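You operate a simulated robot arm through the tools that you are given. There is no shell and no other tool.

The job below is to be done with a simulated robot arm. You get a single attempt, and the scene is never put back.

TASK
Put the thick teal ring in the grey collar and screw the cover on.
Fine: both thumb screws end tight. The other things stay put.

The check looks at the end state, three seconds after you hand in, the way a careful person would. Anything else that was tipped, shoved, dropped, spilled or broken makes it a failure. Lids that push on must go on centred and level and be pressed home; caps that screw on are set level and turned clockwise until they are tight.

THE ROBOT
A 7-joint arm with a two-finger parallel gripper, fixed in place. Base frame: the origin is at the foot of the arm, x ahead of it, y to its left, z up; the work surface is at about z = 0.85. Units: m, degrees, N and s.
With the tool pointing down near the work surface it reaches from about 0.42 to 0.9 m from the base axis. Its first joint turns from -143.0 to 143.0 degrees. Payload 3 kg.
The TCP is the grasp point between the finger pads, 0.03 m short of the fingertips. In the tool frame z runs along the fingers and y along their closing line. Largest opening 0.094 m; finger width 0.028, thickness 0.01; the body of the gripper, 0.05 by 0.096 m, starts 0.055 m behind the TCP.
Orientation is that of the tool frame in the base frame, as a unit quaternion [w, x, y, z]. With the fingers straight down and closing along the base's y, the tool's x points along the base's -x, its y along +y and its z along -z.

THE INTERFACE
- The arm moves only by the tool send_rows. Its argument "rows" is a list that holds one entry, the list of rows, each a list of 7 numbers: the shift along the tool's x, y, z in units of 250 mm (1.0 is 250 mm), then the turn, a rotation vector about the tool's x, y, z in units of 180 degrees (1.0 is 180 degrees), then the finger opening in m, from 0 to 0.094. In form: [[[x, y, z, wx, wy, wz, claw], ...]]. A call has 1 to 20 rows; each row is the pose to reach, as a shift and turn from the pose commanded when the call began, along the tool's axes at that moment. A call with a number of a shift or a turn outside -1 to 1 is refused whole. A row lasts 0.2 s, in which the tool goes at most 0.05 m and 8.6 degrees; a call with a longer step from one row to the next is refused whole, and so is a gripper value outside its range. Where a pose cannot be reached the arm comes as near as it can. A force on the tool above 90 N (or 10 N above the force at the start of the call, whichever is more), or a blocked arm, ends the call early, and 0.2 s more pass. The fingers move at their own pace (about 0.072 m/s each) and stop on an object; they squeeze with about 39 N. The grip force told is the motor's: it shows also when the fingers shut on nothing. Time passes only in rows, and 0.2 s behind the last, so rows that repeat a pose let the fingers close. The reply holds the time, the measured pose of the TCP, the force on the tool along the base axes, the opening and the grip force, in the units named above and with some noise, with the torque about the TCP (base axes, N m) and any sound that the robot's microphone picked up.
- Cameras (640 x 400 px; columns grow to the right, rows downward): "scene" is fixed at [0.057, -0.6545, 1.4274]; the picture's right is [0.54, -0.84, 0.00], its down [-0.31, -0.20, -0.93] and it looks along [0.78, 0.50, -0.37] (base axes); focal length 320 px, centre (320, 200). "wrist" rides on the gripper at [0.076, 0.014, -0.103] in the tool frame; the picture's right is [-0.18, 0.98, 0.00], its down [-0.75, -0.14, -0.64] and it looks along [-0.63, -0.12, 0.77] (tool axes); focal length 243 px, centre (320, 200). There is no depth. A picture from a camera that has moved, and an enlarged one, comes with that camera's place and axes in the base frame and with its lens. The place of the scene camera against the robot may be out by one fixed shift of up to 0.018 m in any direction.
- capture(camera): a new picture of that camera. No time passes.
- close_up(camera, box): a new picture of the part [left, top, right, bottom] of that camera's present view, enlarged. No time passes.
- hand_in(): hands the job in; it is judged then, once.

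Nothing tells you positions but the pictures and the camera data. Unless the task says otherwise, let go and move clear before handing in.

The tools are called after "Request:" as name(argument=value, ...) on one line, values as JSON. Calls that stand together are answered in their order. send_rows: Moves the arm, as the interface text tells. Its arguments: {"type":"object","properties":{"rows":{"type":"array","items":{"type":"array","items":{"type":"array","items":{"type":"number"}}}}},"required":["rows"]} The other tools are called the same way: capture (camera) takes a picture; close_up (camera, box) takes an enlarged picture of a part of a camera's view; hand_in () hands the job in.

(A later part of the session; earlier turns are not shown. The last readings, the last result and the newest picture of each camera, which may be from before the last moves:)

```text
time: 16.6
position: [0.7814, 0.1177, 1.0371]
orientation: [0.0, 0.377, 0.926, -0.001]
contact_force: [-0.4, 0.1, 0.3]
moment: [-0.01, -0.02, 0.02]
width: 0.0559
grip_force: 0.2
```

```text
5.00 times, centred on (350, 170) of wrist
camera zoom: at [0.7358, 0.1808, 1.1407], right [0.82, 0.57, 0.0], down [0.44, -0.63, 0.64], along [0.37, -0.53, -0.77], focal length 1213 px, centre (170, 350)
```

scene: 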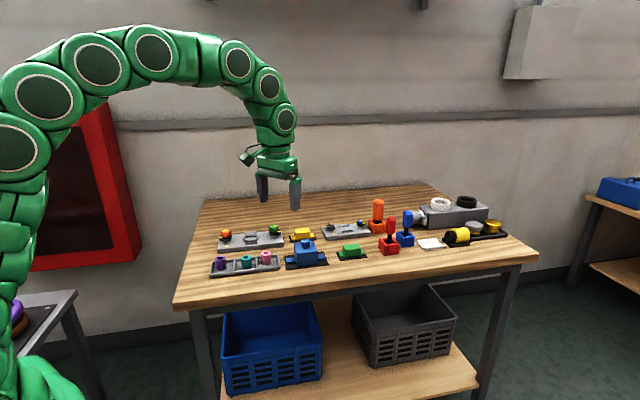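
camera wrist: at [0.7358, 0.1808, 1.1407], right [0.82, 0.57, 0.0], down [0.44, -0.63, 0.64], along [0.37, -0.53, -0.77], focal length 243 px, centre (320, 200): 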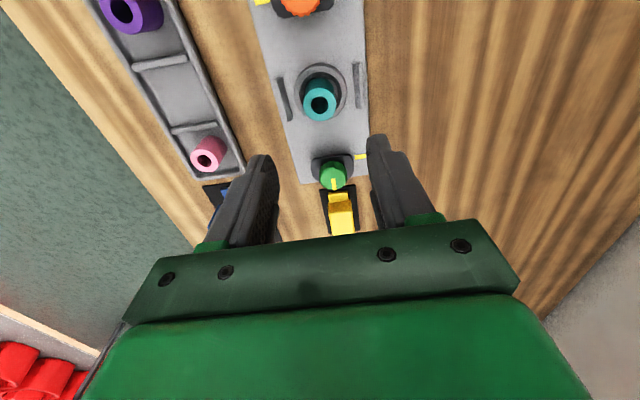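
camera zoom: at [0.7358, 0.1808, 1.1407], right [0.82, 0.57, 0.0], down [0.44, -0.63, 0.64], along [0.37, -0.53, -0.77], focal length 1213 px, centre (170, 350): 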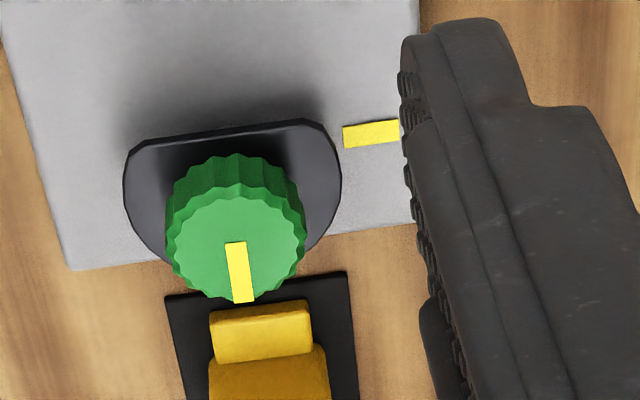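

The ring is seated in the bore, and the clamps' flat sides face the collar, so the cover can go in. Now I'll move above the cover with the fingers open.

Request:
send_rows(rows=[[[-0.116, -0.104, 0, 0, 0, 0, 0.07], [-0.233, -0.209, 0, 0, 0, 0, 0.08], [-0.349, -0.313, 0, 0, 0, 0, 0.09], [-0.465, -0.417, 0, 0, 0, 0, 0.09], [-0.582, -0.522, 0, 0, 0, 0, 0.09], [-0.698, -0.626, 0, 0, 0, 0, 0.09], [-0.698, -0.626, 0, 0, 0, 0, 0.09], [-0.698, -0.626, 0, 0, 0, 0, 0.09]]])

Request:
capture(camera="wrist")

Request:
close_up(camera="wrist", box=[240, 40, 400, 200])

Request:
capture(camera="scene")

```text
time: 18.4
position: [0.7972, -0.1178, 1.0399]
orientation: [0.0, 0.377, 0.926, 0.0]
contact_force: [-0.2, -0.9, 1.0]
moment: [0.0, -0.04, 0.0]
width: 0.0897
grip_force: 0.1
```

```text
taken
camera wrist: at [0.7524, -0.0548, 1.1426], right [0.82, 0.57, 0.0], down [0.44, -0.63, 0.64], along [0.37, -0.53, -0.77], focal length 243 px, centre (320, 200)
```

wrist: 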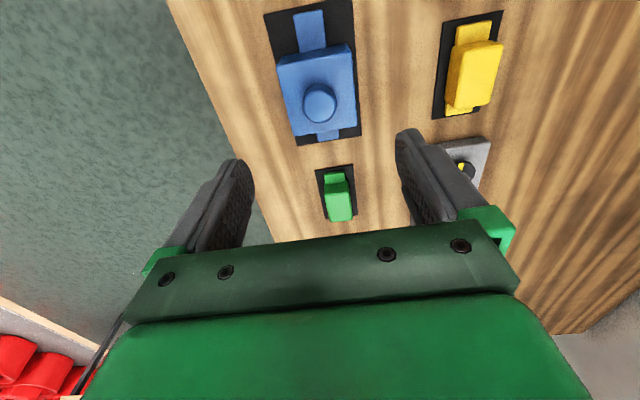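

```text
2.50 times, centred on (320, 120) of wrist
camera zoom: at [0.7524, -0.0548, 1.1426], right [0.82, 0.57, 0.0], down [0.44, -0.63, 0.64], along [0.37, -0.53, -0.77], focal length 606 px, centre (320, 400)
```

zoom: 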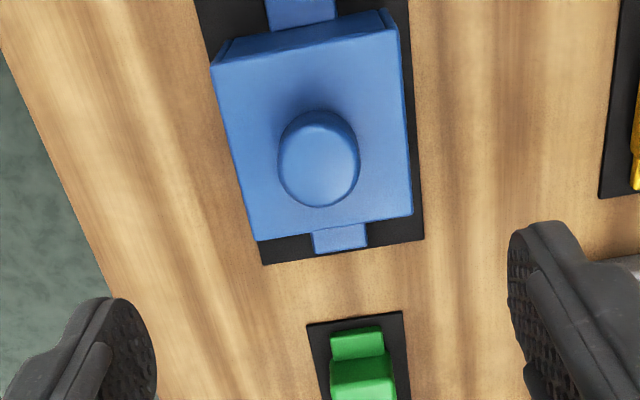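

```text
taken
```

scene: 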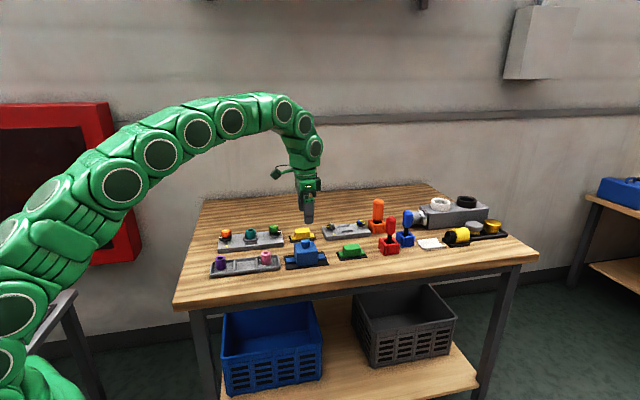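

The cover is 68 mm wide, centred at (0.797, -0.117) and directly under the gripper. I'll descend beside its flat sides, with the tips well above the mat.

Request:
send_rows(rows=[[[0, 0, 0.12, 0, 0, 0, 0.09], [0, 0, 0.24, 0, 0, 0, 0.09], [0, 0, 0.36, 0, 0, 0, 0.09], [0, 0, 0.44, 0, 0, 0, 0.09], [0, 0, 0.44, 0, 0, 0, 0.09]]])

Request:
capture(camera="wrist")

Request:
close_up(camera="scene", box=[270, 200, 350, 280])

```text
time: 19.6
position: [0.796, -0.1162, 0.9279]
orientation: [-0.001, 0.378, 0.926, 0.0]
contact_force: [0.9, -0.5, -0.3]
moment: [0.02, 0.01, -0.02]
width: 0.0899
grip_force: 0.1
```

```text
taken
camera wrist: at [0.7522, -0.0533, 1.0317], right [0.82, 0.57, 0.0], down [0.44, -0.63, 0.64], along [0.37, -0.53, -0.77], focal length 243 px, centre (320, 200)
```

wrist: 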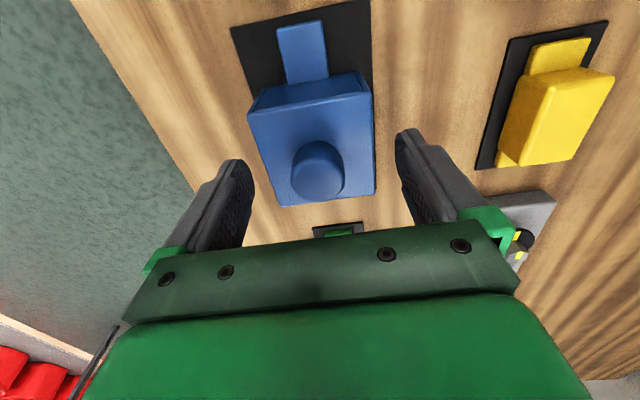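

```text
5.00 times, centred on (310, 240) of scene
camera zoom: at [0.057, -0.6545, 1.4274], right [0.54, -0.84, 0.0], down [-0.31, -0.2, -0.93], along [0.78, 0.5, -0.37], focal length 1598 px, centre (370, 0)
```

zoom: 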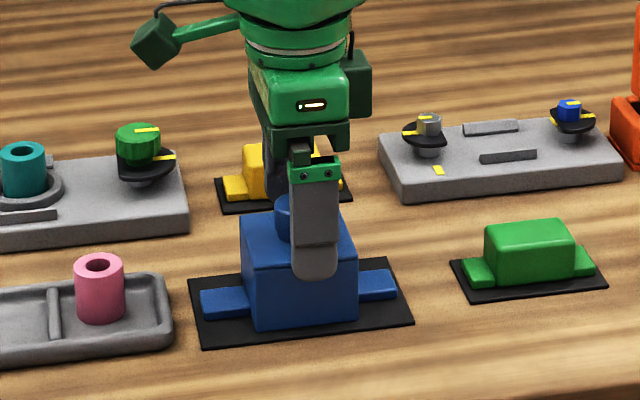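

The fingers straddle the cover cleanly. I'll go down another 24 mm and close.

Request:
send_rows(rows=[[[0, 0, 0.05, 0, 0, 0, 0.09], [0, 0, 0.096, 0, 0, 0, 0.09], [0, 0, 0.096, 0, 0, 0, 0.075], [0, 0, 0.096, 0, 0, 0, 0.055], [0, 0, 0.096, 0, 0, 0, 0.055], [0, 0, 0.096, 0, 0, 0, 0.055]]])

Request:
capture(camera="wrist")

Request:
close_up(camera="scene", box=[270, 210, 350, 280])

```text
time: 21.0
position: [0.7963, -0.1171, 0.9038]
orientation: [0.0, 0.378, 0.926, 0.001]
contact_force: [-1.5, -2.5, 5.0]
moment: [0.18, 0.09, 0.05]
width: 0.0716
grip_force: 39.0
```

```text
taken
camera wrist: at [0.7517, -0.0536, 1.0075], right [0.82, 0.57, 0.0], down [0.44, -0.63, 0.64], along [0.37, -0.53, -0.77], focal length 243 px, centre (320, 200)
```

wrist: 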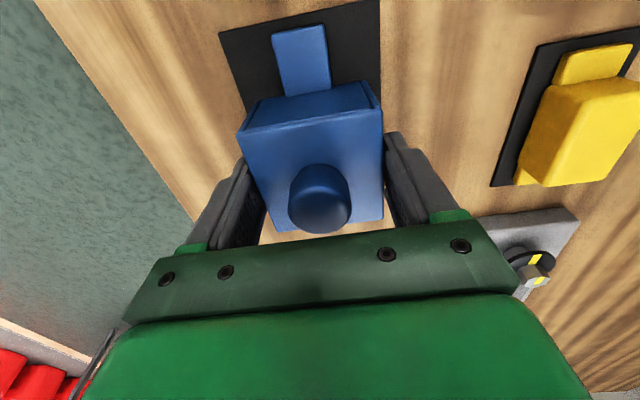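

```text
5.71 times, centred on (310, 245) of scene
camera zoom: at [0.057, -0.6545, 1.4274], right [0.54, -0.84, 0.0], down [-0.31, -0.2, -0.93], along [0.78, 0.5, -0.37], focal length 1826 px, centre (377, -57)
```

zoom: 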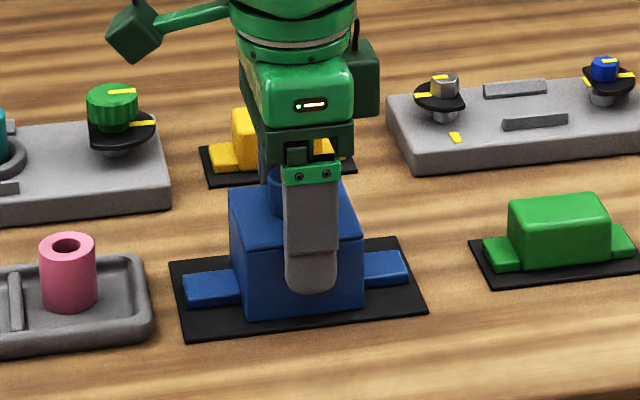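

The grip is at 71.6 mm on the cover. I'll lift it.

Request:
send_rows(rows=[[[0, 0, -0.04, 0, 0, 0, 0.055], [0, 0, -0.12, 0, 0, 0, 0.055], [0, 0, -0.24, 0, 0, 0, 0.055], [0, 0, -0.36, 0, 0, 0, 0.055], [0, 0, -0.4, 0, 0, 0, 0.055], [0, 0, -0.4, 0, 0, 0, 0.055]]])

Request:
capture(camera="wrist")

Request:
close_up(camera="scene", box=[260, 180, 360, 280])

```text
time: 22.4
position: [0.7963, -0.1169, 1.0035]
orientation: [-0.001, 0.378, 0.926, -0.001]
contact_force: [0.3, 0.7, -1.3]
moment: [-0.02, -0.01, -0.01]
width: 0.0715
grip_force: 39.3
```

```text
taken
camera wrist: at [0.7516, -0.0535, 1.1074], right [0.82, 0.57, 0.0], down [0.44, -0.63, 0.64], along [0.37, -0.53, -0.77], focal length 243 px, centre (320, 200)
```

wrist: 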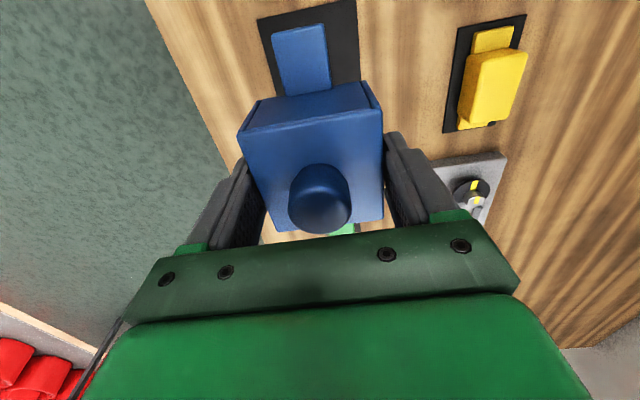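

```text
4.00 times, centred on (310, 230) of scene
camera zoom: at [0.057, -0.6545, 1.4274], right [0.54, -0.84, 0.0], down [-0.31, -0.2, -0.93], along [0.78, 0.5, -0.37], focal length 1278 px, centre (360, 80)
```

zoom: 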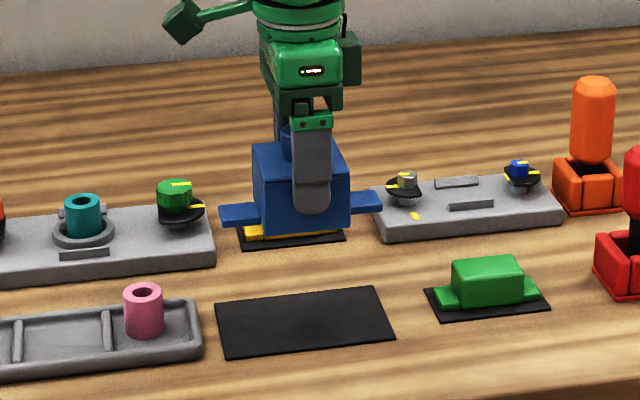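

The cover is lifted level. I'll carry it over the fixture at a height that clears the knobs and the ring.

Request:
send_rows(rows=[[[0.1, 0.09, 0, 0, 0, 0, 0.055], [0.2, 0.18, 0, 0, 0, 0, 0.055], [0.3, 0.27, 0, 0, 0, 0, 0.055], [0.4, 0.36, 0, 0, 0, 0, 0.055], [0.5, 0.45, 0, 0, 0, 0, 0.055], [0.6, 0.54, 0, 0, 0, 0, 0.055], [0.7, 0.627, 0, 0, 0, 0, 0.055], [0.7, 0.627, 0, 0, 0, 0, 0.055], [0.7, 0.627, 0, 0, 0, 0, 0.055]]])

Request:
capture(camera="wrist")

Request:
close_up(camera="scene", box=[210, 190, 300, 260])

```text
time: 24.4
position: [0.7802, 0.117, 1.0039]
orientation: [0.0, 0.378, 0.926, 0.0]
contact_force: [-0.5, -0.4, -0.7]
moment: [-0.03, -0.02, -0.01]
width: 0.0717
grip_force: 38.7
```

```text
taken
camera wrist: at [0.7355, 0.1804, 1.1062], right [0.82, 0.57, 0.0], down [0.44, -0.63, 0.64], along [0.37, -0.53, -0.77], focal length 243 px, centre (320, 200)
```

wrist: 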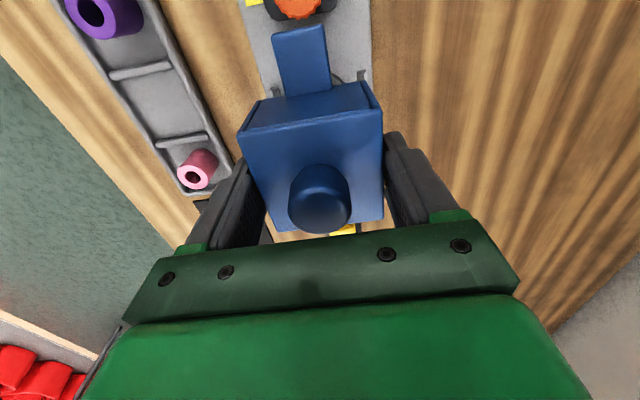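

```text
5.71 times, centred on (255, 225) of scene
camera zoom: at [0.057, -0.6545, 1.4274], right [0.54, -0.84, 0.0], down [-0.31, -0.2, -0.93], along [0.78, 0.5, -0.37], focal length 1826 px, centre (691, 57)
```

zoom: 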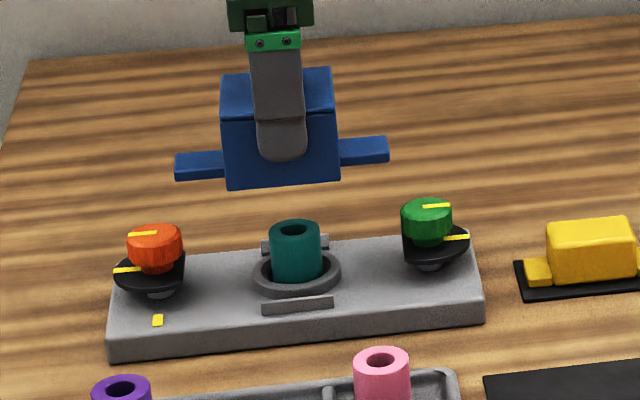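

The cover appears 1–2 mm short along the axis in the scene view. I'll lower it to just above the knob tops and measure again.

Request:
send_rows(rows=[[[0, 0, 0.05, 0, 0, 0, 0.055], [0, 0, 0.1, 0, 0, 0, 0.055], [0, 0, 0.13, 0, 0, 0, 0.055], [0, 0, 0.13, 0, 0, 0, 0.055]]])

Request:
close_up(camera="scene", box=[224, 210, 284, 250])

Request:
close_up(camera="wrist", box=[220, 0, 420, 160])

```text
time: 25.4
position: [0.7828, 0.1163, 0.9717]
orientation: [0.0, 0.378, 0.926, 0.0]
contact_force: [0.2, -0.4, -0.3]
moment: [-0.04, 0.01, -0.02]
width: 0.0719
grip_force: 39.4
```

```text
10.00 times, centred on (254, 230) of scene
camera zoom: at [0.057, -0.6545, 1.4274], right [0.54, -0.84, 0.0], down [-0.31, -0.2, -0.93], along [0.78, 0.5, -0.37], focal length 3196 px, centre (980, -100)
```

zoom: 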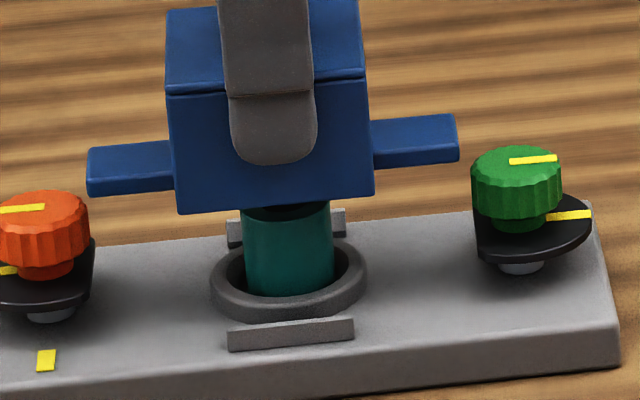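

```text
2.50 times, centred on (320, 80) of wrist
camera zoom: at [0.7366, 0.1806, 1.0748], right [0.82, 0.57, 0.0], down [0.44, -0.63, 0.64], along [0.37, -0.53, -0.77], focal length 606 px, centre (320, 500)
```

zoom: 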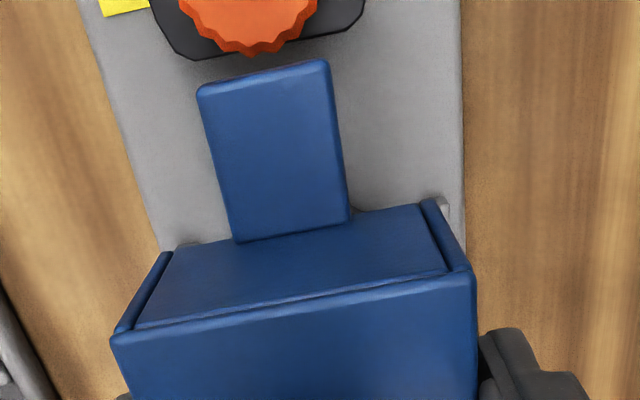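

The cover is aligned along the axis to about 0.5 mm, and the guide strips have chamfered lead-ins. I'll trim the yaw by half a degree and lower it to just above the strips.

Request:
send_rows(rows=[[[0, 0, 0.03, 0, 0, 0.003, 0.055], [0, 0, 0.06, 0, 0, 0.003, 0.055], [0, 0, 0.09, 0, 0, 0.003, 0.055], [0, 0, 0.12, 0, 0, 0.003, 0.055], [0, 0, 0.14, 0, 0, 0.003, 0.055], [0, 0, 0.14, 0, 0, 0.003, 0.055]]])

Request:
close_up(camera="scene", box=[224, 210, 284, 250])

Request:
close_up(camera="wrist", box=[220, 0, 420, 160])

```text
time: 26.8
position: [0.7806, 0.1167, 0.9376]
orientation: [0.0, 0.383, 0.924, 0.0]
contact_force: [-1.0, -0.3, -1.2]
moment: [-0.01, 0.02, 0.01]
width: 0.0717
grip_force: 39.1
```

```text
10.00 times, centred on (254, 230) of scene
camera zoom: at [0.057, -0.6545, 1.4274], right [0.54, -0.84, 0.0], down [-0.31, -0.2, -0.93], along [0.78, 0.5, -0.37], focal length 3196 px, centre (980, -100)
```

zoom: 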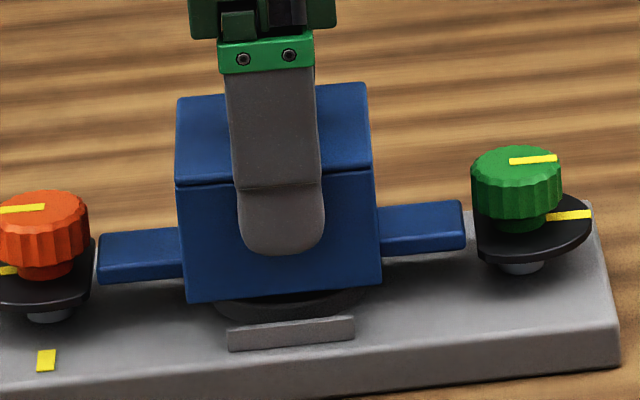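

```text
2.50 times, centred on (320, 80) of wrist
camera zoom: at [0.7369, 0.1803, 1.0401], right [0.82, 0.57, 0.0], down [0.43, -0.63, 0.64], along [0.36, -0.53, -0.77], focal length 606 px, centre (320, 500)
```

zoom: 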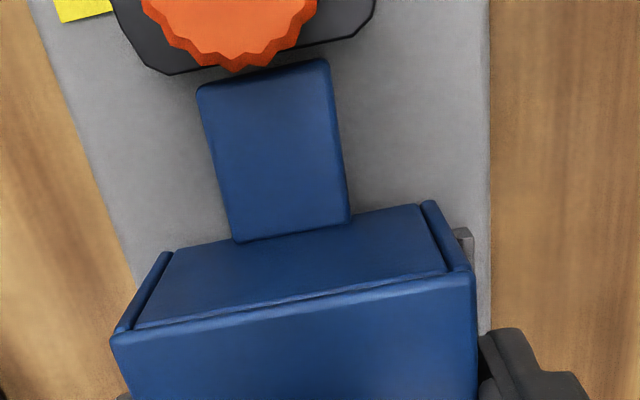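

The tabs clear both clamp flats. I'll lower the cover slowly onto the plate.

Request:
send_rows(rows=[[[0, 0, 0.015, 0, 0, 0, 0.055], [0, 0, 0.03, 0, 0, 0, 0.055], [0, 0, 0.045, 0, 0, 0, 0.055], [0, 0, 0.055, 0, 0, 0, 0.055], [0, 0, 0.065, 0, 0, 0, 0.055]]])

Request:
close_up(camera="scene", box=[224, 210, 284, 250])

Request:
close_up(camera="wrist", box=[220, 0, 420, 160])

```text
time: 28.0
position: [0.783, 0.1159, 0.921]
orientation: [-0.001, 0.383, 0.924, 0.0]
contact_force: [-5.3, -1.3, 15.5]
moment: [0.17, 0.62, 0.07]
width: 0.0717
grip_force: 38.3
```

```text
10.00 times, centred on (254, 230) of scene
camera zoom: at [0.057, -0.6545, 1.4274], right [0.54, -0.84, 0.0], down [-0.31, -0.2, -0.93], along [0.78, 0.5, -0.37], focal length 3196 px, centre (980, -100)
```

zoom: 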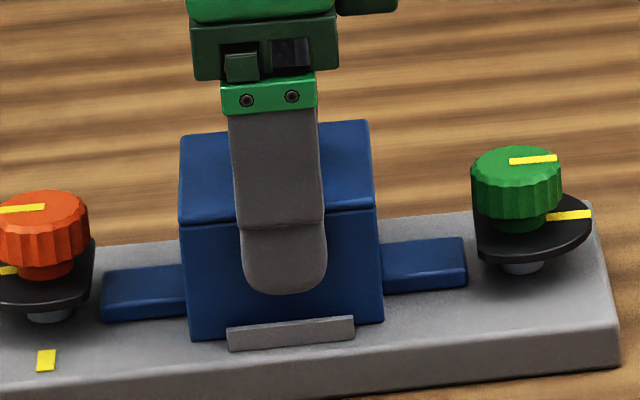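

```text
2.50 times, centred on (320, 80) of wrist
camera zoom: at [0.7372, 0.1809, 1.0244], right [0.82, 0.57, 0.0], down [0.43, -0.63, 0.64], along [0.36, -0.53, -0.77], focal length 606 px, centre (320, 500)
```

zoom: 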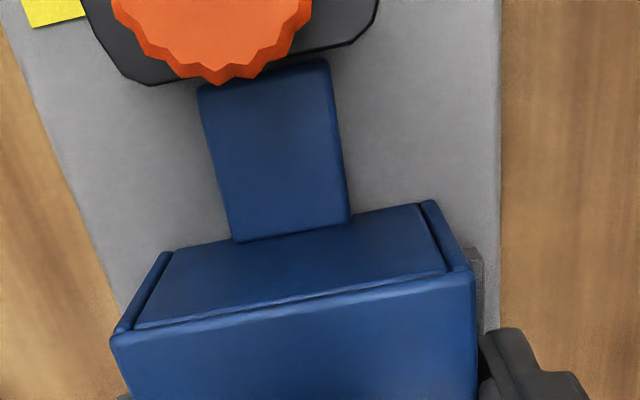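

A light sideways push shows the right-hand guide strip leading the cover in. I'll ease about 0.7 mm away from it and press down the last 2–3 mm.

Request:
send_rows(rows=[[[0, -0.003, 0.0, 0, 0, 0, 0.055], [0, -0.003, 0.006, 0, 0, 0, 0.055], [0, -0.003, 0.012, 0, 0, 0, 0.055], [0, -0.003, 0.014, 0, 0, 0, 0.055]]])

Request:
close_up(camera="scene", box=[236, 226, 272, 250])

```text
time: 29.0
position: [0.7812, 0.1163, 0.9196]
orientation: [0.002, 0.383, 0.924, 0.001]
contact_force: [13.8, 9.3, 40.5]
moment: [0.14, -0.41, 0.03]
width: 0.0724
grip_force: 39.8
```

```text
16.00 times, centred on (254, 238) of scene
camera zoom: at [0.057, -0.6545, 1.4274], right [0.54, -0.84, 0.0], down [-0.31, -0.2, -0.93], along [0.78, 0.5, -0.37], focal length 5114 px, centre (1376, -408)
```

zoom: 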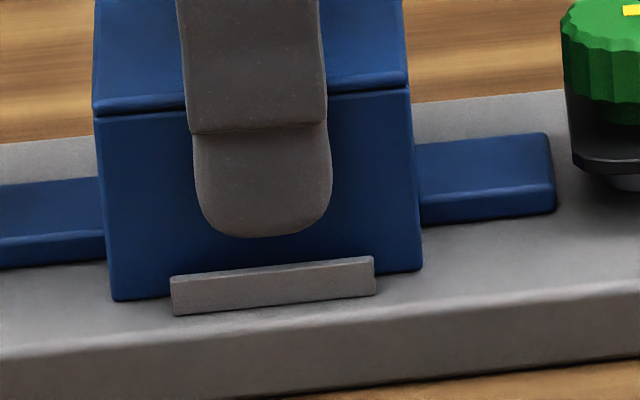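

The upward force is now 40 N with the sideways push reversed, so the cover is between the strips. I'll remove the sideways bias, release it, and check how it sits.

Request:
send_rows(rows=[[[0, 0.002, -0.004, 0, 0, 0, 0.055], [0, 0.002, -0.004, 0, 0, 0, 0.075], [0, 0.002, -0.004, 0, 0, 0, 0.088], [0, 0.002, -0.004, 0, 0, 0, 0.088]]])

Request:
capture(camera="wrist")

Request:
close_up(camera="scene", box=[224, 215, 284, 255])

```text
time: 30.0
position: [0.7803, 0.1164, 0.9169]
orientation: [-0.001, 0.382, 0.924, -0.001]
contact_force: [0.0, -0.7, -0.3]
moment: [0.0, 0.03, 0.04]
width: 0.0878
grip_force: 0.0
```

```text
taken
camera wrist: at [0.736, 0.1801, 1.0207], right [0.82, 0.57, 0.0], down [0.43, -0.63, 0.64], along [0.36, -0.53, -0.77], focal length 243 px, centre (320, 200)
```

wrist: 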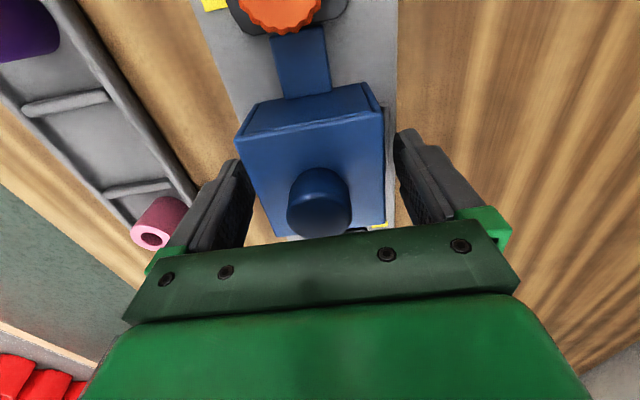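

```text
10.00 times, centred on (254, 235) of scene
camera zoom: at [0.057, -0.6545, 1.4274], right [0.54, -0.84, 0.0], down [-0.31, -0.2, -0.93], along [0.78, 0.5, -0.37], focal length 3196 px, centre (980, -150)
```

zoom: 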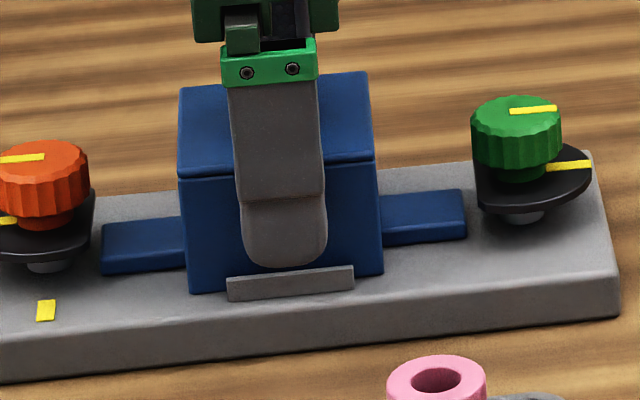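

The cover sits with both tabs lying on the plate. I'll rise, close the fingers, and press down on its knob to make sure it's home.

Request:
send_rows(rows=[[[0, 0, -0.08, 0, 0, 0, 0.088], [0, 0, -0.2, 0, 0, 0, 0.088], [0, 0, -0.32, 0, 0, 0, 0.07], [0, 0, -0.32, 0, 0, 0, 0.04], [0, 0, -0.32, 0, 0, 0, 0.01], [0, 0, -0.32, 0, 0, 0, 0.0], [0, 0, -0.32, 0, 0, 0, 0.0]]])

Request:
capture(camera="wrist")

Request:
close_up(camera="scene", box=[224, 215, 284, 255])

Request:
close_up(camera="wrist", box=[230, 0, 410, 160])

```text
time: 31.6
position: [0.7802, 0.1179, 0.9976]
orientation: [0.0, 0.383, 0.924, -0.001]
contact_force: [-0.4, 0.1, -0.1]
moment: [0.02, 0.0, -0.01]
width: 0.0
grip_force: 32.9
```

```text
taken
camera wrist: at [0.7359, 0.1813, 1.1007], right [0.82, 0.57, 0.0], down [0.43, -0.63, 0.64], along [0.36, -0.53, -0.77], focal length 243 px, centre (320, 200)
```

wrist: 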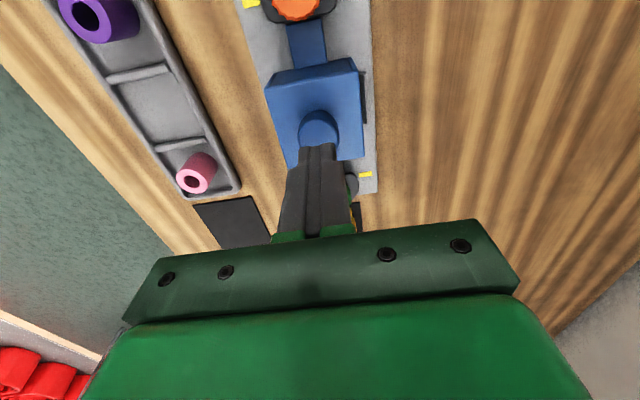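

```text
10.00 times, centred on (254, 235) of scene
camera zoom: at [0.057, -0.6545, 1.4274], right [0.54, -0.84, 0.0], down [-0.31, -0.2, -0.93], along [0.78, 0.5, -0.37], focal length 3196 px, centre (980, -150)
```

zoom: 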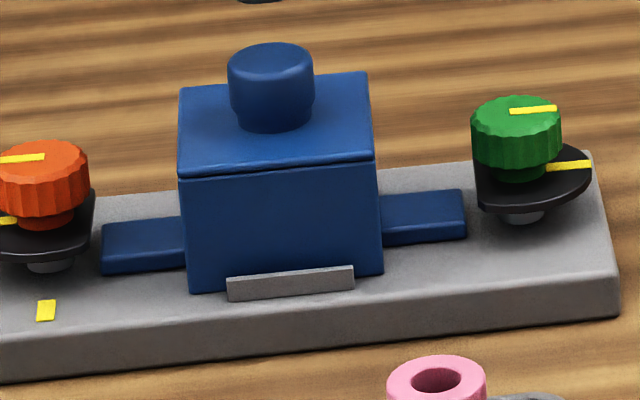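

```text
2.50 times, centred on (320, 80) of wrist
camera zoom: at [0.7359, 0.1813, 1.1007], right [0.82, 0.57, 0.0], down [0.43, -0.63, 0.64], along [0.36, -0.53, -0.77], focal length 606 px, centre (320, 500)
```

zoom: 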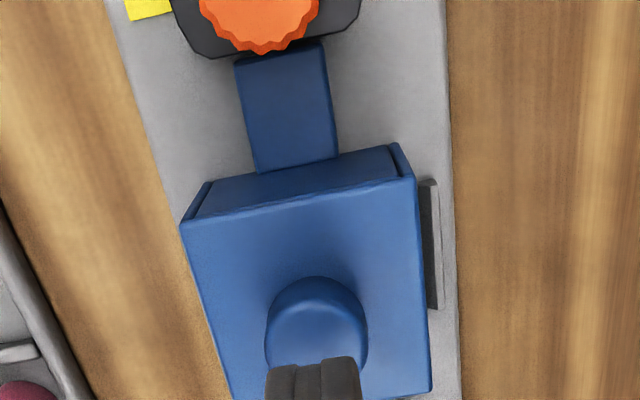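

The cover looks level and in place. I'll press down on the knob with the closed fingertips.

Request:
send_rows(rows=[[[0, 0, 0.06, 0, 0, 0, 0], [0, 0, 0.11, 0, 0, 0, 0], [0, 0, 0.13, 0, 0, 0, 0], [0, 0, 0.14, 0, 0, 0, 0], [0, 0, 0.148, 0, 0, 0, 0]]])

```text
time: 32.4
position: [0.7819, 0.1171, 0.9729]
orientation: [0.005, 0.383, 0.924, 0.004]
contact_force: [-2.0, 0.4, 14.5]
moment: [-0.04, 0.1, -0.01]
width: 0.0001
grip_force: 33.4
stopped in row 4: the force on the tool passed its limit at 104 N (the readings are from after the stop); the commanded pose is now the measured one
```

Contact came at a TCP height near 0.972, a bit higher than I expected. I'll check for gaps under the cover.

Request:
close_up(camera="scene", box=[232, 236, 256, 252])

Request:
close_up(camera="scene", box=[256, 230, 280, 246])

Request:
close_up(camera="scene", box=[236, 210, 272, 234])

Request:
close_up(camera="wrist", box=[230, 40, 410, 200])

```text
16.00 times, centred on (244, 244) of scene
camera zoom: at [0.057, -0.6545, 1.4274], right [0.54, -0.84, 0.0], down [-0.31, -0.2, -0.93], along [0.78, 0.5, -0.37], focal length 5114 px, centre (1536, -504)
```

zoom: 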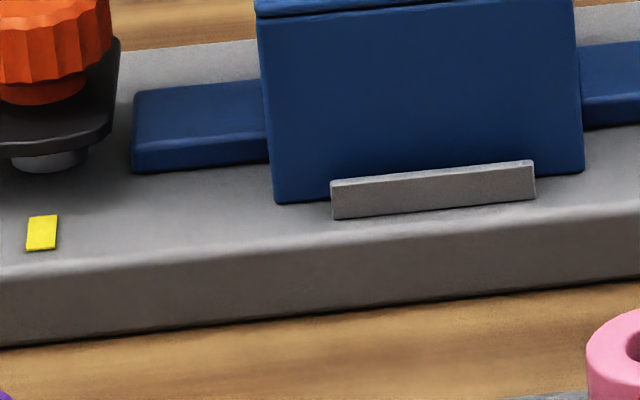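

```text
16.00 times, centred on (268, 238) of scene
camera zoom: at [0.057, -0.6545, 1.4274], right [0.54, -0.84, 0.0], down [-0.31, -0.2, -0.93], along [0.78, 0.5, -0.37], focal length 5114 px, centre (1152, -408)
```

zoom: 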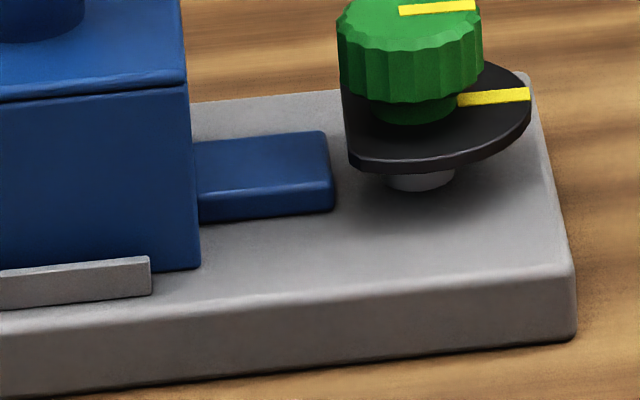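

```text
16.00 times, centred on (254, 222) of scene
camera zoom: at [0.057, -0.6545, 1.4274], right [0.54, -0.84, 0.0], down [-0.31, -0.2, -0.93], along [0.78, 0.5, -0.37], focal length 5114 px, centre (1376, -152)
```

zoom: 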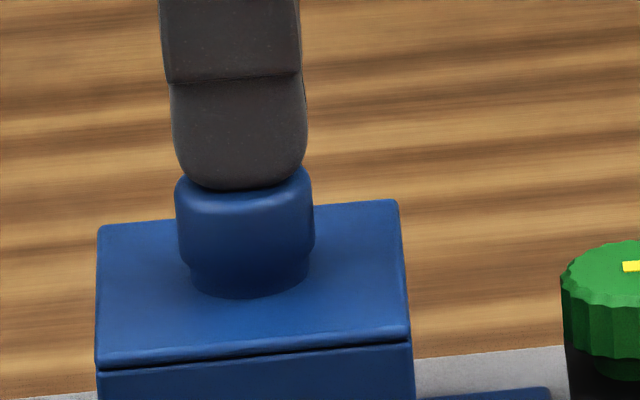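

```text
2.50 times, centred on (320, 120) of wrist
camera zoom: at [0.7362, 0.1816, 1.0762], right [0.82, 0.57, 0.01], down [0.43, -0.63, 0.65], along [0.37, -0.53, -0.76], focal length 606 px, centre (320, 400)
```

zoom: 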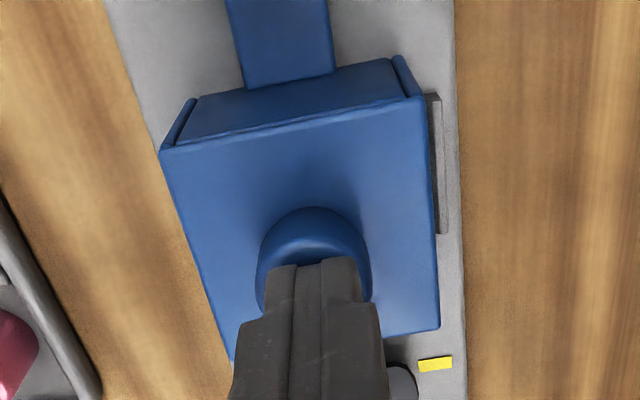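

No visible gap: the press seated the cover and it's level. Now I'll rise, open the fingers, move over the green knob, and pre-rotate counter-clockwise for a clockwise turn.

Request:
send_rows(rows=[[[0, 0, -0.08, 0, 0, 0, 0.0], [0, 0, -0.2, 0, 0, 0, 0.02], [-0.1, 0, -0.24, 0, 0, -0.04, 0.04], [-0.2, 0, -0.24, 0, 0, -0.08, 0.05], [-0.3, 0, -0.24, 0, 0, -0.12, 0.054], [-0.332, 0, -0.24, 0, 0, -0.16, 0.054], [-0.332, 0, -0.24, 0, 0, -0.2, 0.054], [-0.332, 0, -0.24, 0, 0, -0.24, 0.054], [-0.332, 0, -0.24, 0, 0, -0.28, 0.054], [-0.332, 0, -0.24, 0, 0, -0.32, 0.054], [-0.332, 0, -0.24, 0, 0, -0.32, 0.054]]])

Request:
capture(camera="wrist")

Request:
close_up(camera="scene", box=[220, 200, 310, 260])

```text
time: 34.8
position: [0.8396, 0.0582, 1.0329]
orientation: [0.005, -0.111, 0.994, 0.0]
contact_force: [-0.2, -0.2, -0.4]
moment: [0.04, 0.0, -0.03]
width: 0.054
grip_force: 0.0
```

```text
taken
camera wrist: at [0.7604, 0.056, 1.1344], right [-0.04, 1.0, 0.0], down [0.76, 0.03, 0.65], along [0.65, 0.02, -0.76], focal length 243 px, centre (320, 200)
```

wrist: 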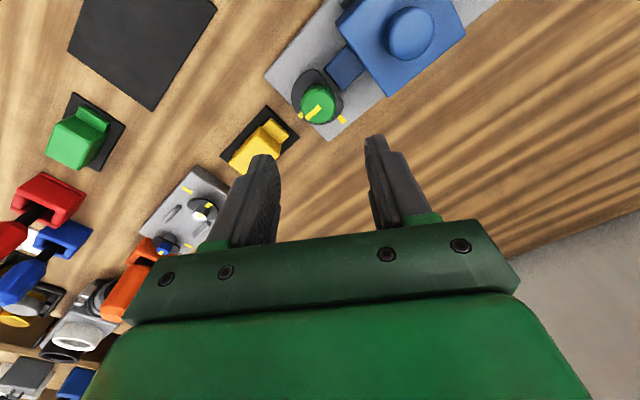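

```text
6.67 times, centred on (265, 230) of scene
camera zoom: at [0.057, -0.6545, 1.4274], right [0.54, -0.84, 0.0], down [-0.31, -0.2, -0.93], along [0.78, 0.5, -0.37], focal length 2131 px, centre (687, 0)
```

zoom: 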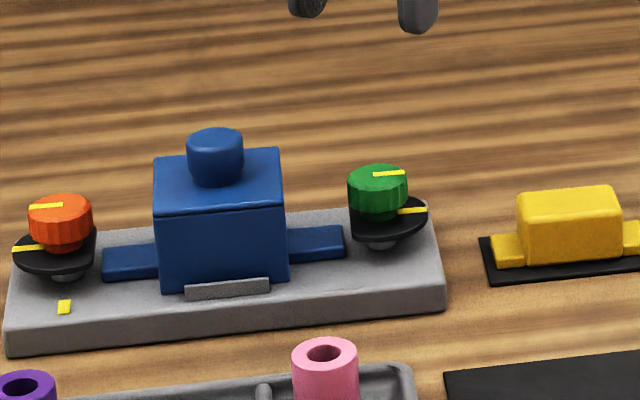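

The gripper is over the green knob with a small 0.6° tilt left from the stop, which I'll correct. I'll take a precise view of the knob and its mark.

Request:
close_up(camera="wrist", box=[270, 50, 370, 130])

Request:
close_up(camera="scene", box=[262, 218, 286, 234])

```text
5.00 times, centred on (320, 90) of wrist
camera zoom: at [0.7604, 0.056, 1.1344], right [-0.04, 1.0, 0.0], down [0.76, 0.03, 0.65], along [0.65, 0.02, -0.76], focal length 1213 px, centre (320, 750)
```

zoom: 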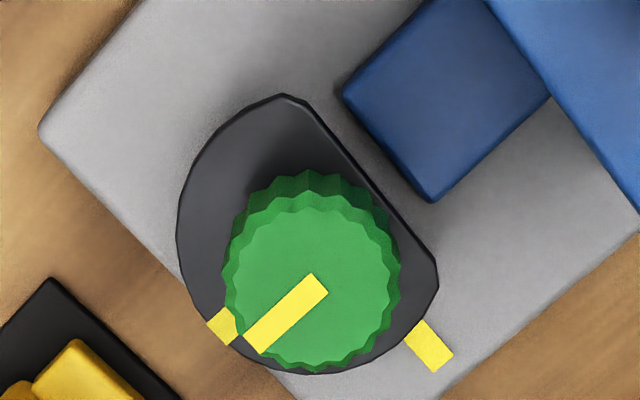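

```text
16.00 times, centred on (274, 226) of scene
camera zoom: at [0.057, -0.6545, 1.4274], right [0.54, -0.84, 0.0], down [-0.31, -0.2, -0.93], along [0.78, 0.5, -0.37], focal length 5114 px, centre (1056, -216)
```

zoom: 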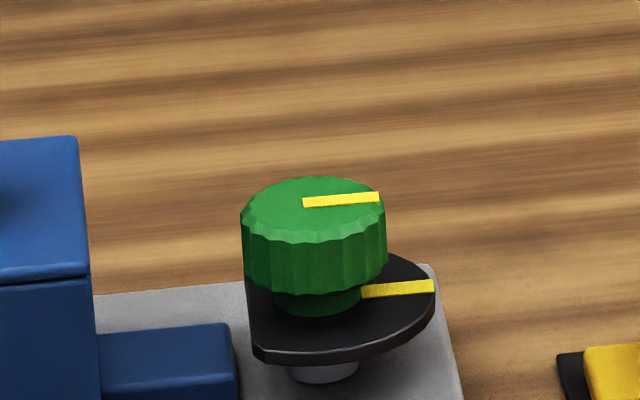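

The green knob's mark points outward and the base mark sits 270° clockwise from it, so about a 3/4 turn should clamp the tab. I'll descend onto the knob and close.

Request:
send_rows(rows=[[[-0.005, 0, 0.1, 0, 0.0032, 0, 0.054], [-0.005, 0, 0.22, 0, 0.0032, 0, 0.054], [-0.005, 0, 0.33, 0, 0.0032, 0, 0.054], [-0.005, 0, 0.4, 0, 0.0032, 0, 0.054], [-0.005, 0, 0.44, 0, 0.0032, 0, 0.054], [-0.005, 0, 0.44, 0, 0.0032, 0, 0.054]]])

Request:
capture(camera="wrist")

Request:
close_up(camera="scene", box=[256, 214, 292, 238])

```text
time: 36.2
position: [0.8425, 0.0598, 0.922]
orientation: [0.0, -0.111, 0.994, -0.001]
contact_force: [-1.4, 0.1, 0.2]
moment: [0.0, 0.0, 0.02]
width: 0.0538
grip_force: 0.1
```

```text
taken
camera wrist: at [0.7649, 0.0571, 1.0252], right [-0.04, 1.0, 0.0], down [0.77, 0.03, 0.64], along [0.64, 0.02, -0.77], focal length 243 px, centre (320, 200)
```

wrist: 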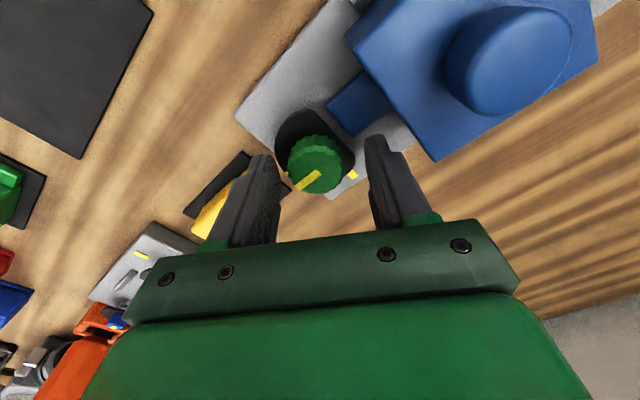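

```text
16.00 times, centred on (274, 226) of scene
camera zoom: at [0.057, -0.6545, 1.4274], right [0.54, -0.84, 0.0], down [-0.31, -0.2, -0.93], along [0.78, 0.5, -0.37], focal length 5114 px, centre (1056, -216)
```

zoom: 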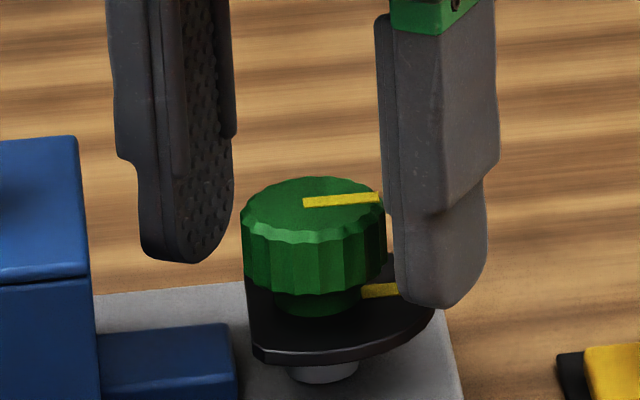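

Before closing, I'll measure the knob against the fingers more precisely.

Request:
close_up(camera="wrist", box=[265, 100, 375, 200])

```text
4.00 times, centred on (320, 150) of wrist
camera zoom: at [0.7649, 0.0571, 1.0252], right [-0.04, 1.0, 0.0], down [0.77, 0.03, 0.64], along [0.64, 0.02, -0.77], focal length 970 px, centre (320, 400)
```

zoom: 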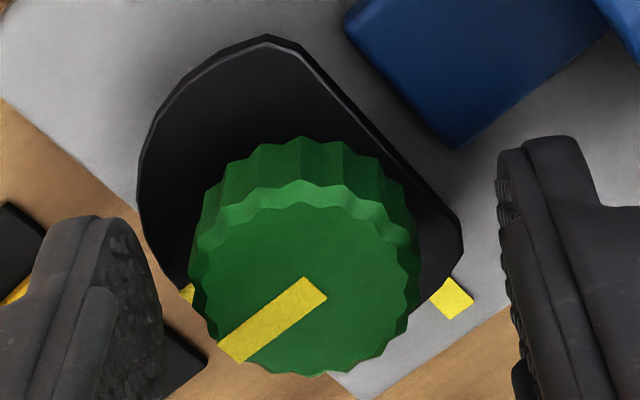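

The knob is centred within about 1 mm. I'll nudge 1.2 mm and close on it.

Request:
send_rows(rows=[[[0, -0.005, 0, 0, 0, 0, 0.045], [0, -0.005, 0, 0, 0, 0, 0.03], [0, -0.005, 0, 0, 0, 0, 0.02], [0, -0.005, 0, 0, 0, 0, 0.015], [0, -0.005, 0, 0, 0, 0, 0.015]]])

Request:
close_up(camera="wrist", box=[265, 100, 375, 200])

```text
time: 37.4
position: [0.843, 0.0573, 0.923]
orientation: [-0.001, -0.11, 0.994, -0.001]
contact_force: [3.1, -6.0, 0.4]
moment: [-0.07, -0.05, 0.02]
width: 0.0308
grip_force: 45.1
```

```text
4.00 times, centred on (320, 150) of wrist
camera zoom: at [0.7649, 0.0556, 1.0254], right [-0.03, 1.0, 0.0], down [0.77, 0.03, 0.64], along [0.64, 0.02, -0.77], focal length 970 px, centre (320, 400)
```

zoom: 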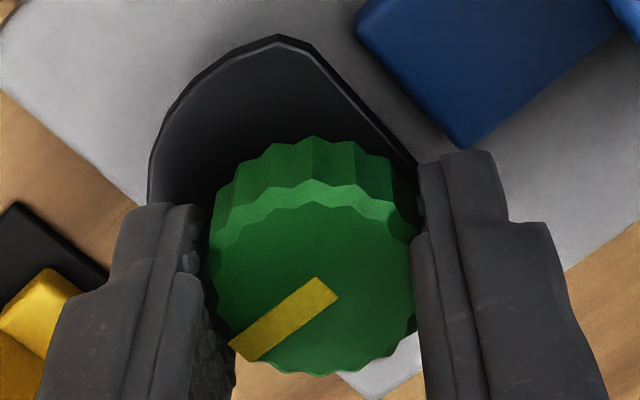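

I'm gripping the green knob with only a small side load. I'll turn clockwise 60°.

Request:
send_rows(rows=[[[0, 0, 0, 0, 0, 0.03, 0.015], [0, 0, 0, 0, 0, 0.07, 0.015], [0, 0, 0, 0, 0, 0.11, 0.015], [0, 0, 0, 0, 0, 0.15, 0.015], [0, 0, 0, 0, 0, 0.19, 0.015], [0, 0, 0, 0, 0, 0.23, 0.015], [0, 0, 0, 0, 0, 0.27, 0.015], [0, 0, 0, 0, 0, 0.31, 0.015], [0, 0, 0, 0, 0, 0.335, 0.015]]])

Request:
close_up(camera="wrist", box=[265, 100, 375, 200])

Request:
close_up(camera="scene", box=[256, 214, 292, 238])

```text
time: 39.4
position: [0.8429, 0.0553, 0.9215]
orientation: [-0.001, 0.405, 0.914, -0.001]
contact_force: [-0.8, -35.5, -20.7]
moment: [-0.54, -0.04, 0.09]
width: 0.031
grip_force: 45.0
```

```text
4.00 times, centred on (320, 150) of wrist
camera zoom: at [0.8013, 0.1223, 1.0248], right [0.85, 0.52, 0.0], down [0.4, -0.65, 0.64], along [0.33, -0.55, -0.77], focal length 970 px, centre (320, 400)
```

zoom: 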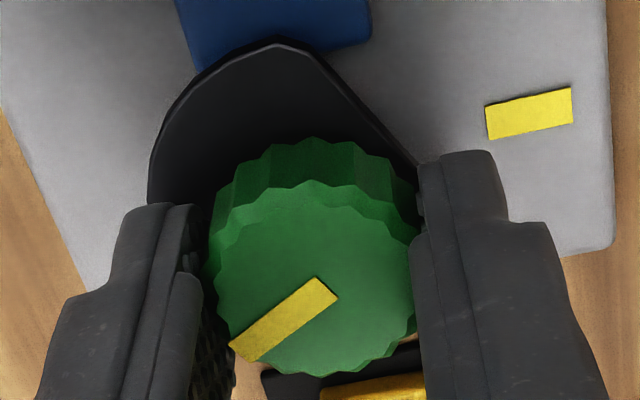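

```text
16.00 times, centred on (274, 226) of scene
camera zoom: at [0.057, -0.6545, 1.4274], right [0.54, -0.84, 0.0], down [-0.31, -0.2, -0.93], along [0.78, 0.5, -0.37], focal length 5114 px, centre (1056, -216)
```

zoom: 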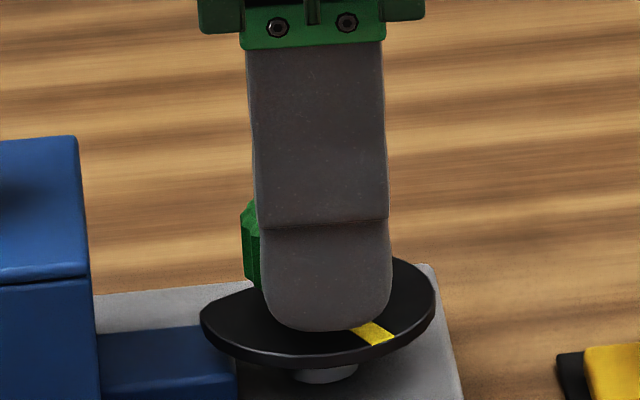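

The clamp turns with the knob and is starting to swing over the tab. The screw is pulling the tool down and sideways, so I'll relax the pose by 1–1.5 mm that way and continue turning.

Request:
send_rows(rows=[[[-0.0044, -0.004, 0.004, 0, 0, 0.0, 0.015], [-0.0044, -0.004, 0.005, 0, 0, 0.04, 0.015], [-0.0044, -0.004, 0.005, 0, 0, 0.08, 0.015], [-0.0044, -0.004, 0.006, 0, 0, 0.12, 0.015], [-0.0044, -0.004, 0.006, 0, 0, 0.16, 0.015], [-0.0044, -0.004, 0.007, 0, 0, 0.2, 0.015], [-0.0044, -0.004, 0.007, 0, 0, 0.24, 0.015]]])

Request:
close_up(camera="scene", box=[256, 214, 292, 238])

```text
time: 41.0
position: [0.841, 0.0597, 0.9204]
orientation: [-0.002, 0.712, 0.702, -0.001]
contact_force: [-58.4, -2.9, -9.6]
moment: [0.26, 0.85, -0.06]
width: 0.0304
grip_force: 45.0
```

```text
16.00 times, centred on (274, 226) of scene
camera zoom: at [0.057, -0.6545, 1.4274], right [0.54, -0.84, 0.0], down [-0.31, -0.2, -0.93], along [0.78, 0.5, -0.37], focal length 5114 px, centre (1056, -216)
```

zoom: 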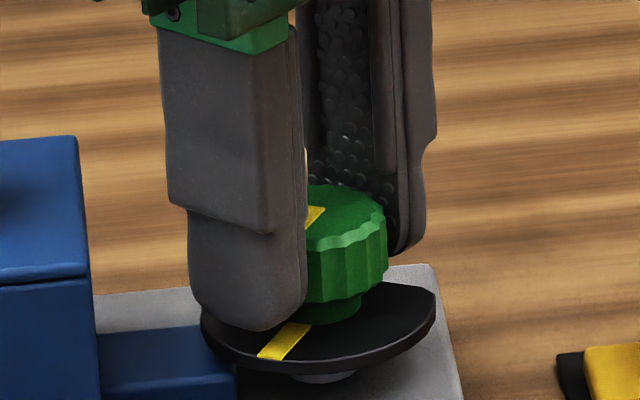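

The side load is now -58 N in x, so the screw axis is a bit nearer the base than my TCP. I'll relax 2.5 mm that way.

Request:
send_rows(rows=[[[0, -0.005, 0.001, 0, 0, 0, 0.015], [0, -0.01, 0.002, 0, 0, 0, 0.015], [0, -0.01, 0.002, 0, 0, 0, 0.015]]])

Request:
capture(camera="wrist")

```text
time: 41.8
position: [0.84, 0.0596, 0.9212]
orientation: [0.0, 0.712, 0.702, 0.001]
contact_force: [-13.6, 30.6, -18.8]
moment: [0.77, 0.31, 0.01]
width: 0.0299
grip_force: 44.7
```

```text
taken
camera wrist: at [0.8551, 0.1354, 1.0238], right [0.98, -0.2, 0.0], down [-0.15, -0.75, 0.64], along [-0.12, -0.63, -0.77], focal length 243 px, centre (320, 200)
```

wrist: 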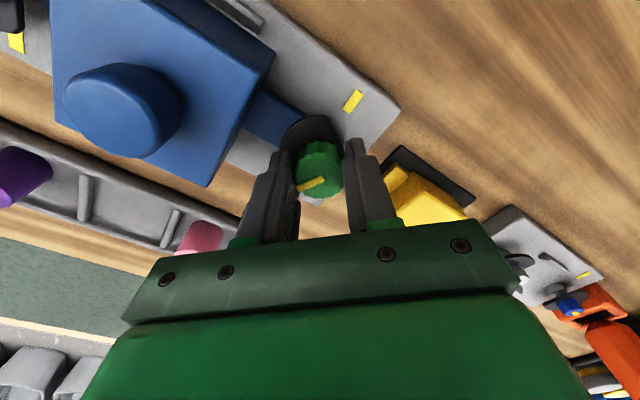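

The x load dropped; now there's +30 N in y. I'll ease 1 mm in y and continue clockwise.

Request:
send_rows(rows=[[[0.005, -0.002, 0.004, 0, 0, 0.0, 0.015], [0.005, -0.002, 0.004, 0, 0, 0.04, 0.015], [0.005, -0.002, 0.005, 0, 0, 0.08, 0.015], [0.005, -0.002, 0.005, 0, 0, 0.12, 0.015], [0.005, -0.002, 0.006, 0, 0, 0.16, 0.015], [0.005, -0.002, 0.006, 0, 0, 0.2, 0.015]]])

Request:
close_up(camera="scene", box=[256, 214, 292, 238])

```text
time: 43.2
position: [0.8405, 0.0566, 0.9194]
orientation: [0.002, 0.895, 0.446, 0.001]
contact_force: [33.2, 22.4, 2.2]
moment: [0.57, -0.71, -0.02]
width: 0.0303
grip_force: 45.3
```

```text
16.00 times, centred on (274, 226) of scene
camera zoom: at [0.057, -0.6545, 1.4274], right [0.54, -0.84, 0.0], down [-0.31, -0.2, -0.93], along [0.78, 0.5, -0.37], focal length 5114 px, centre (1056, -216)
```

zoom: 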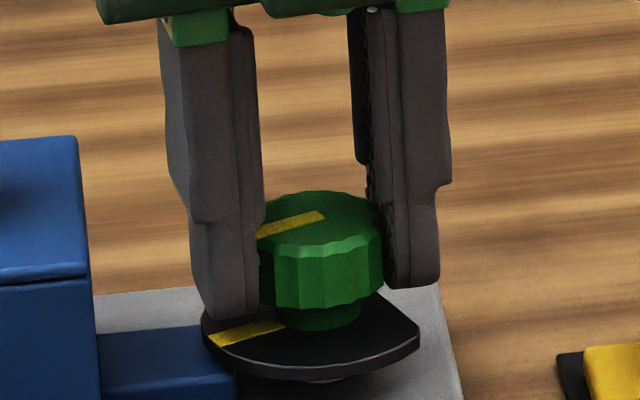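

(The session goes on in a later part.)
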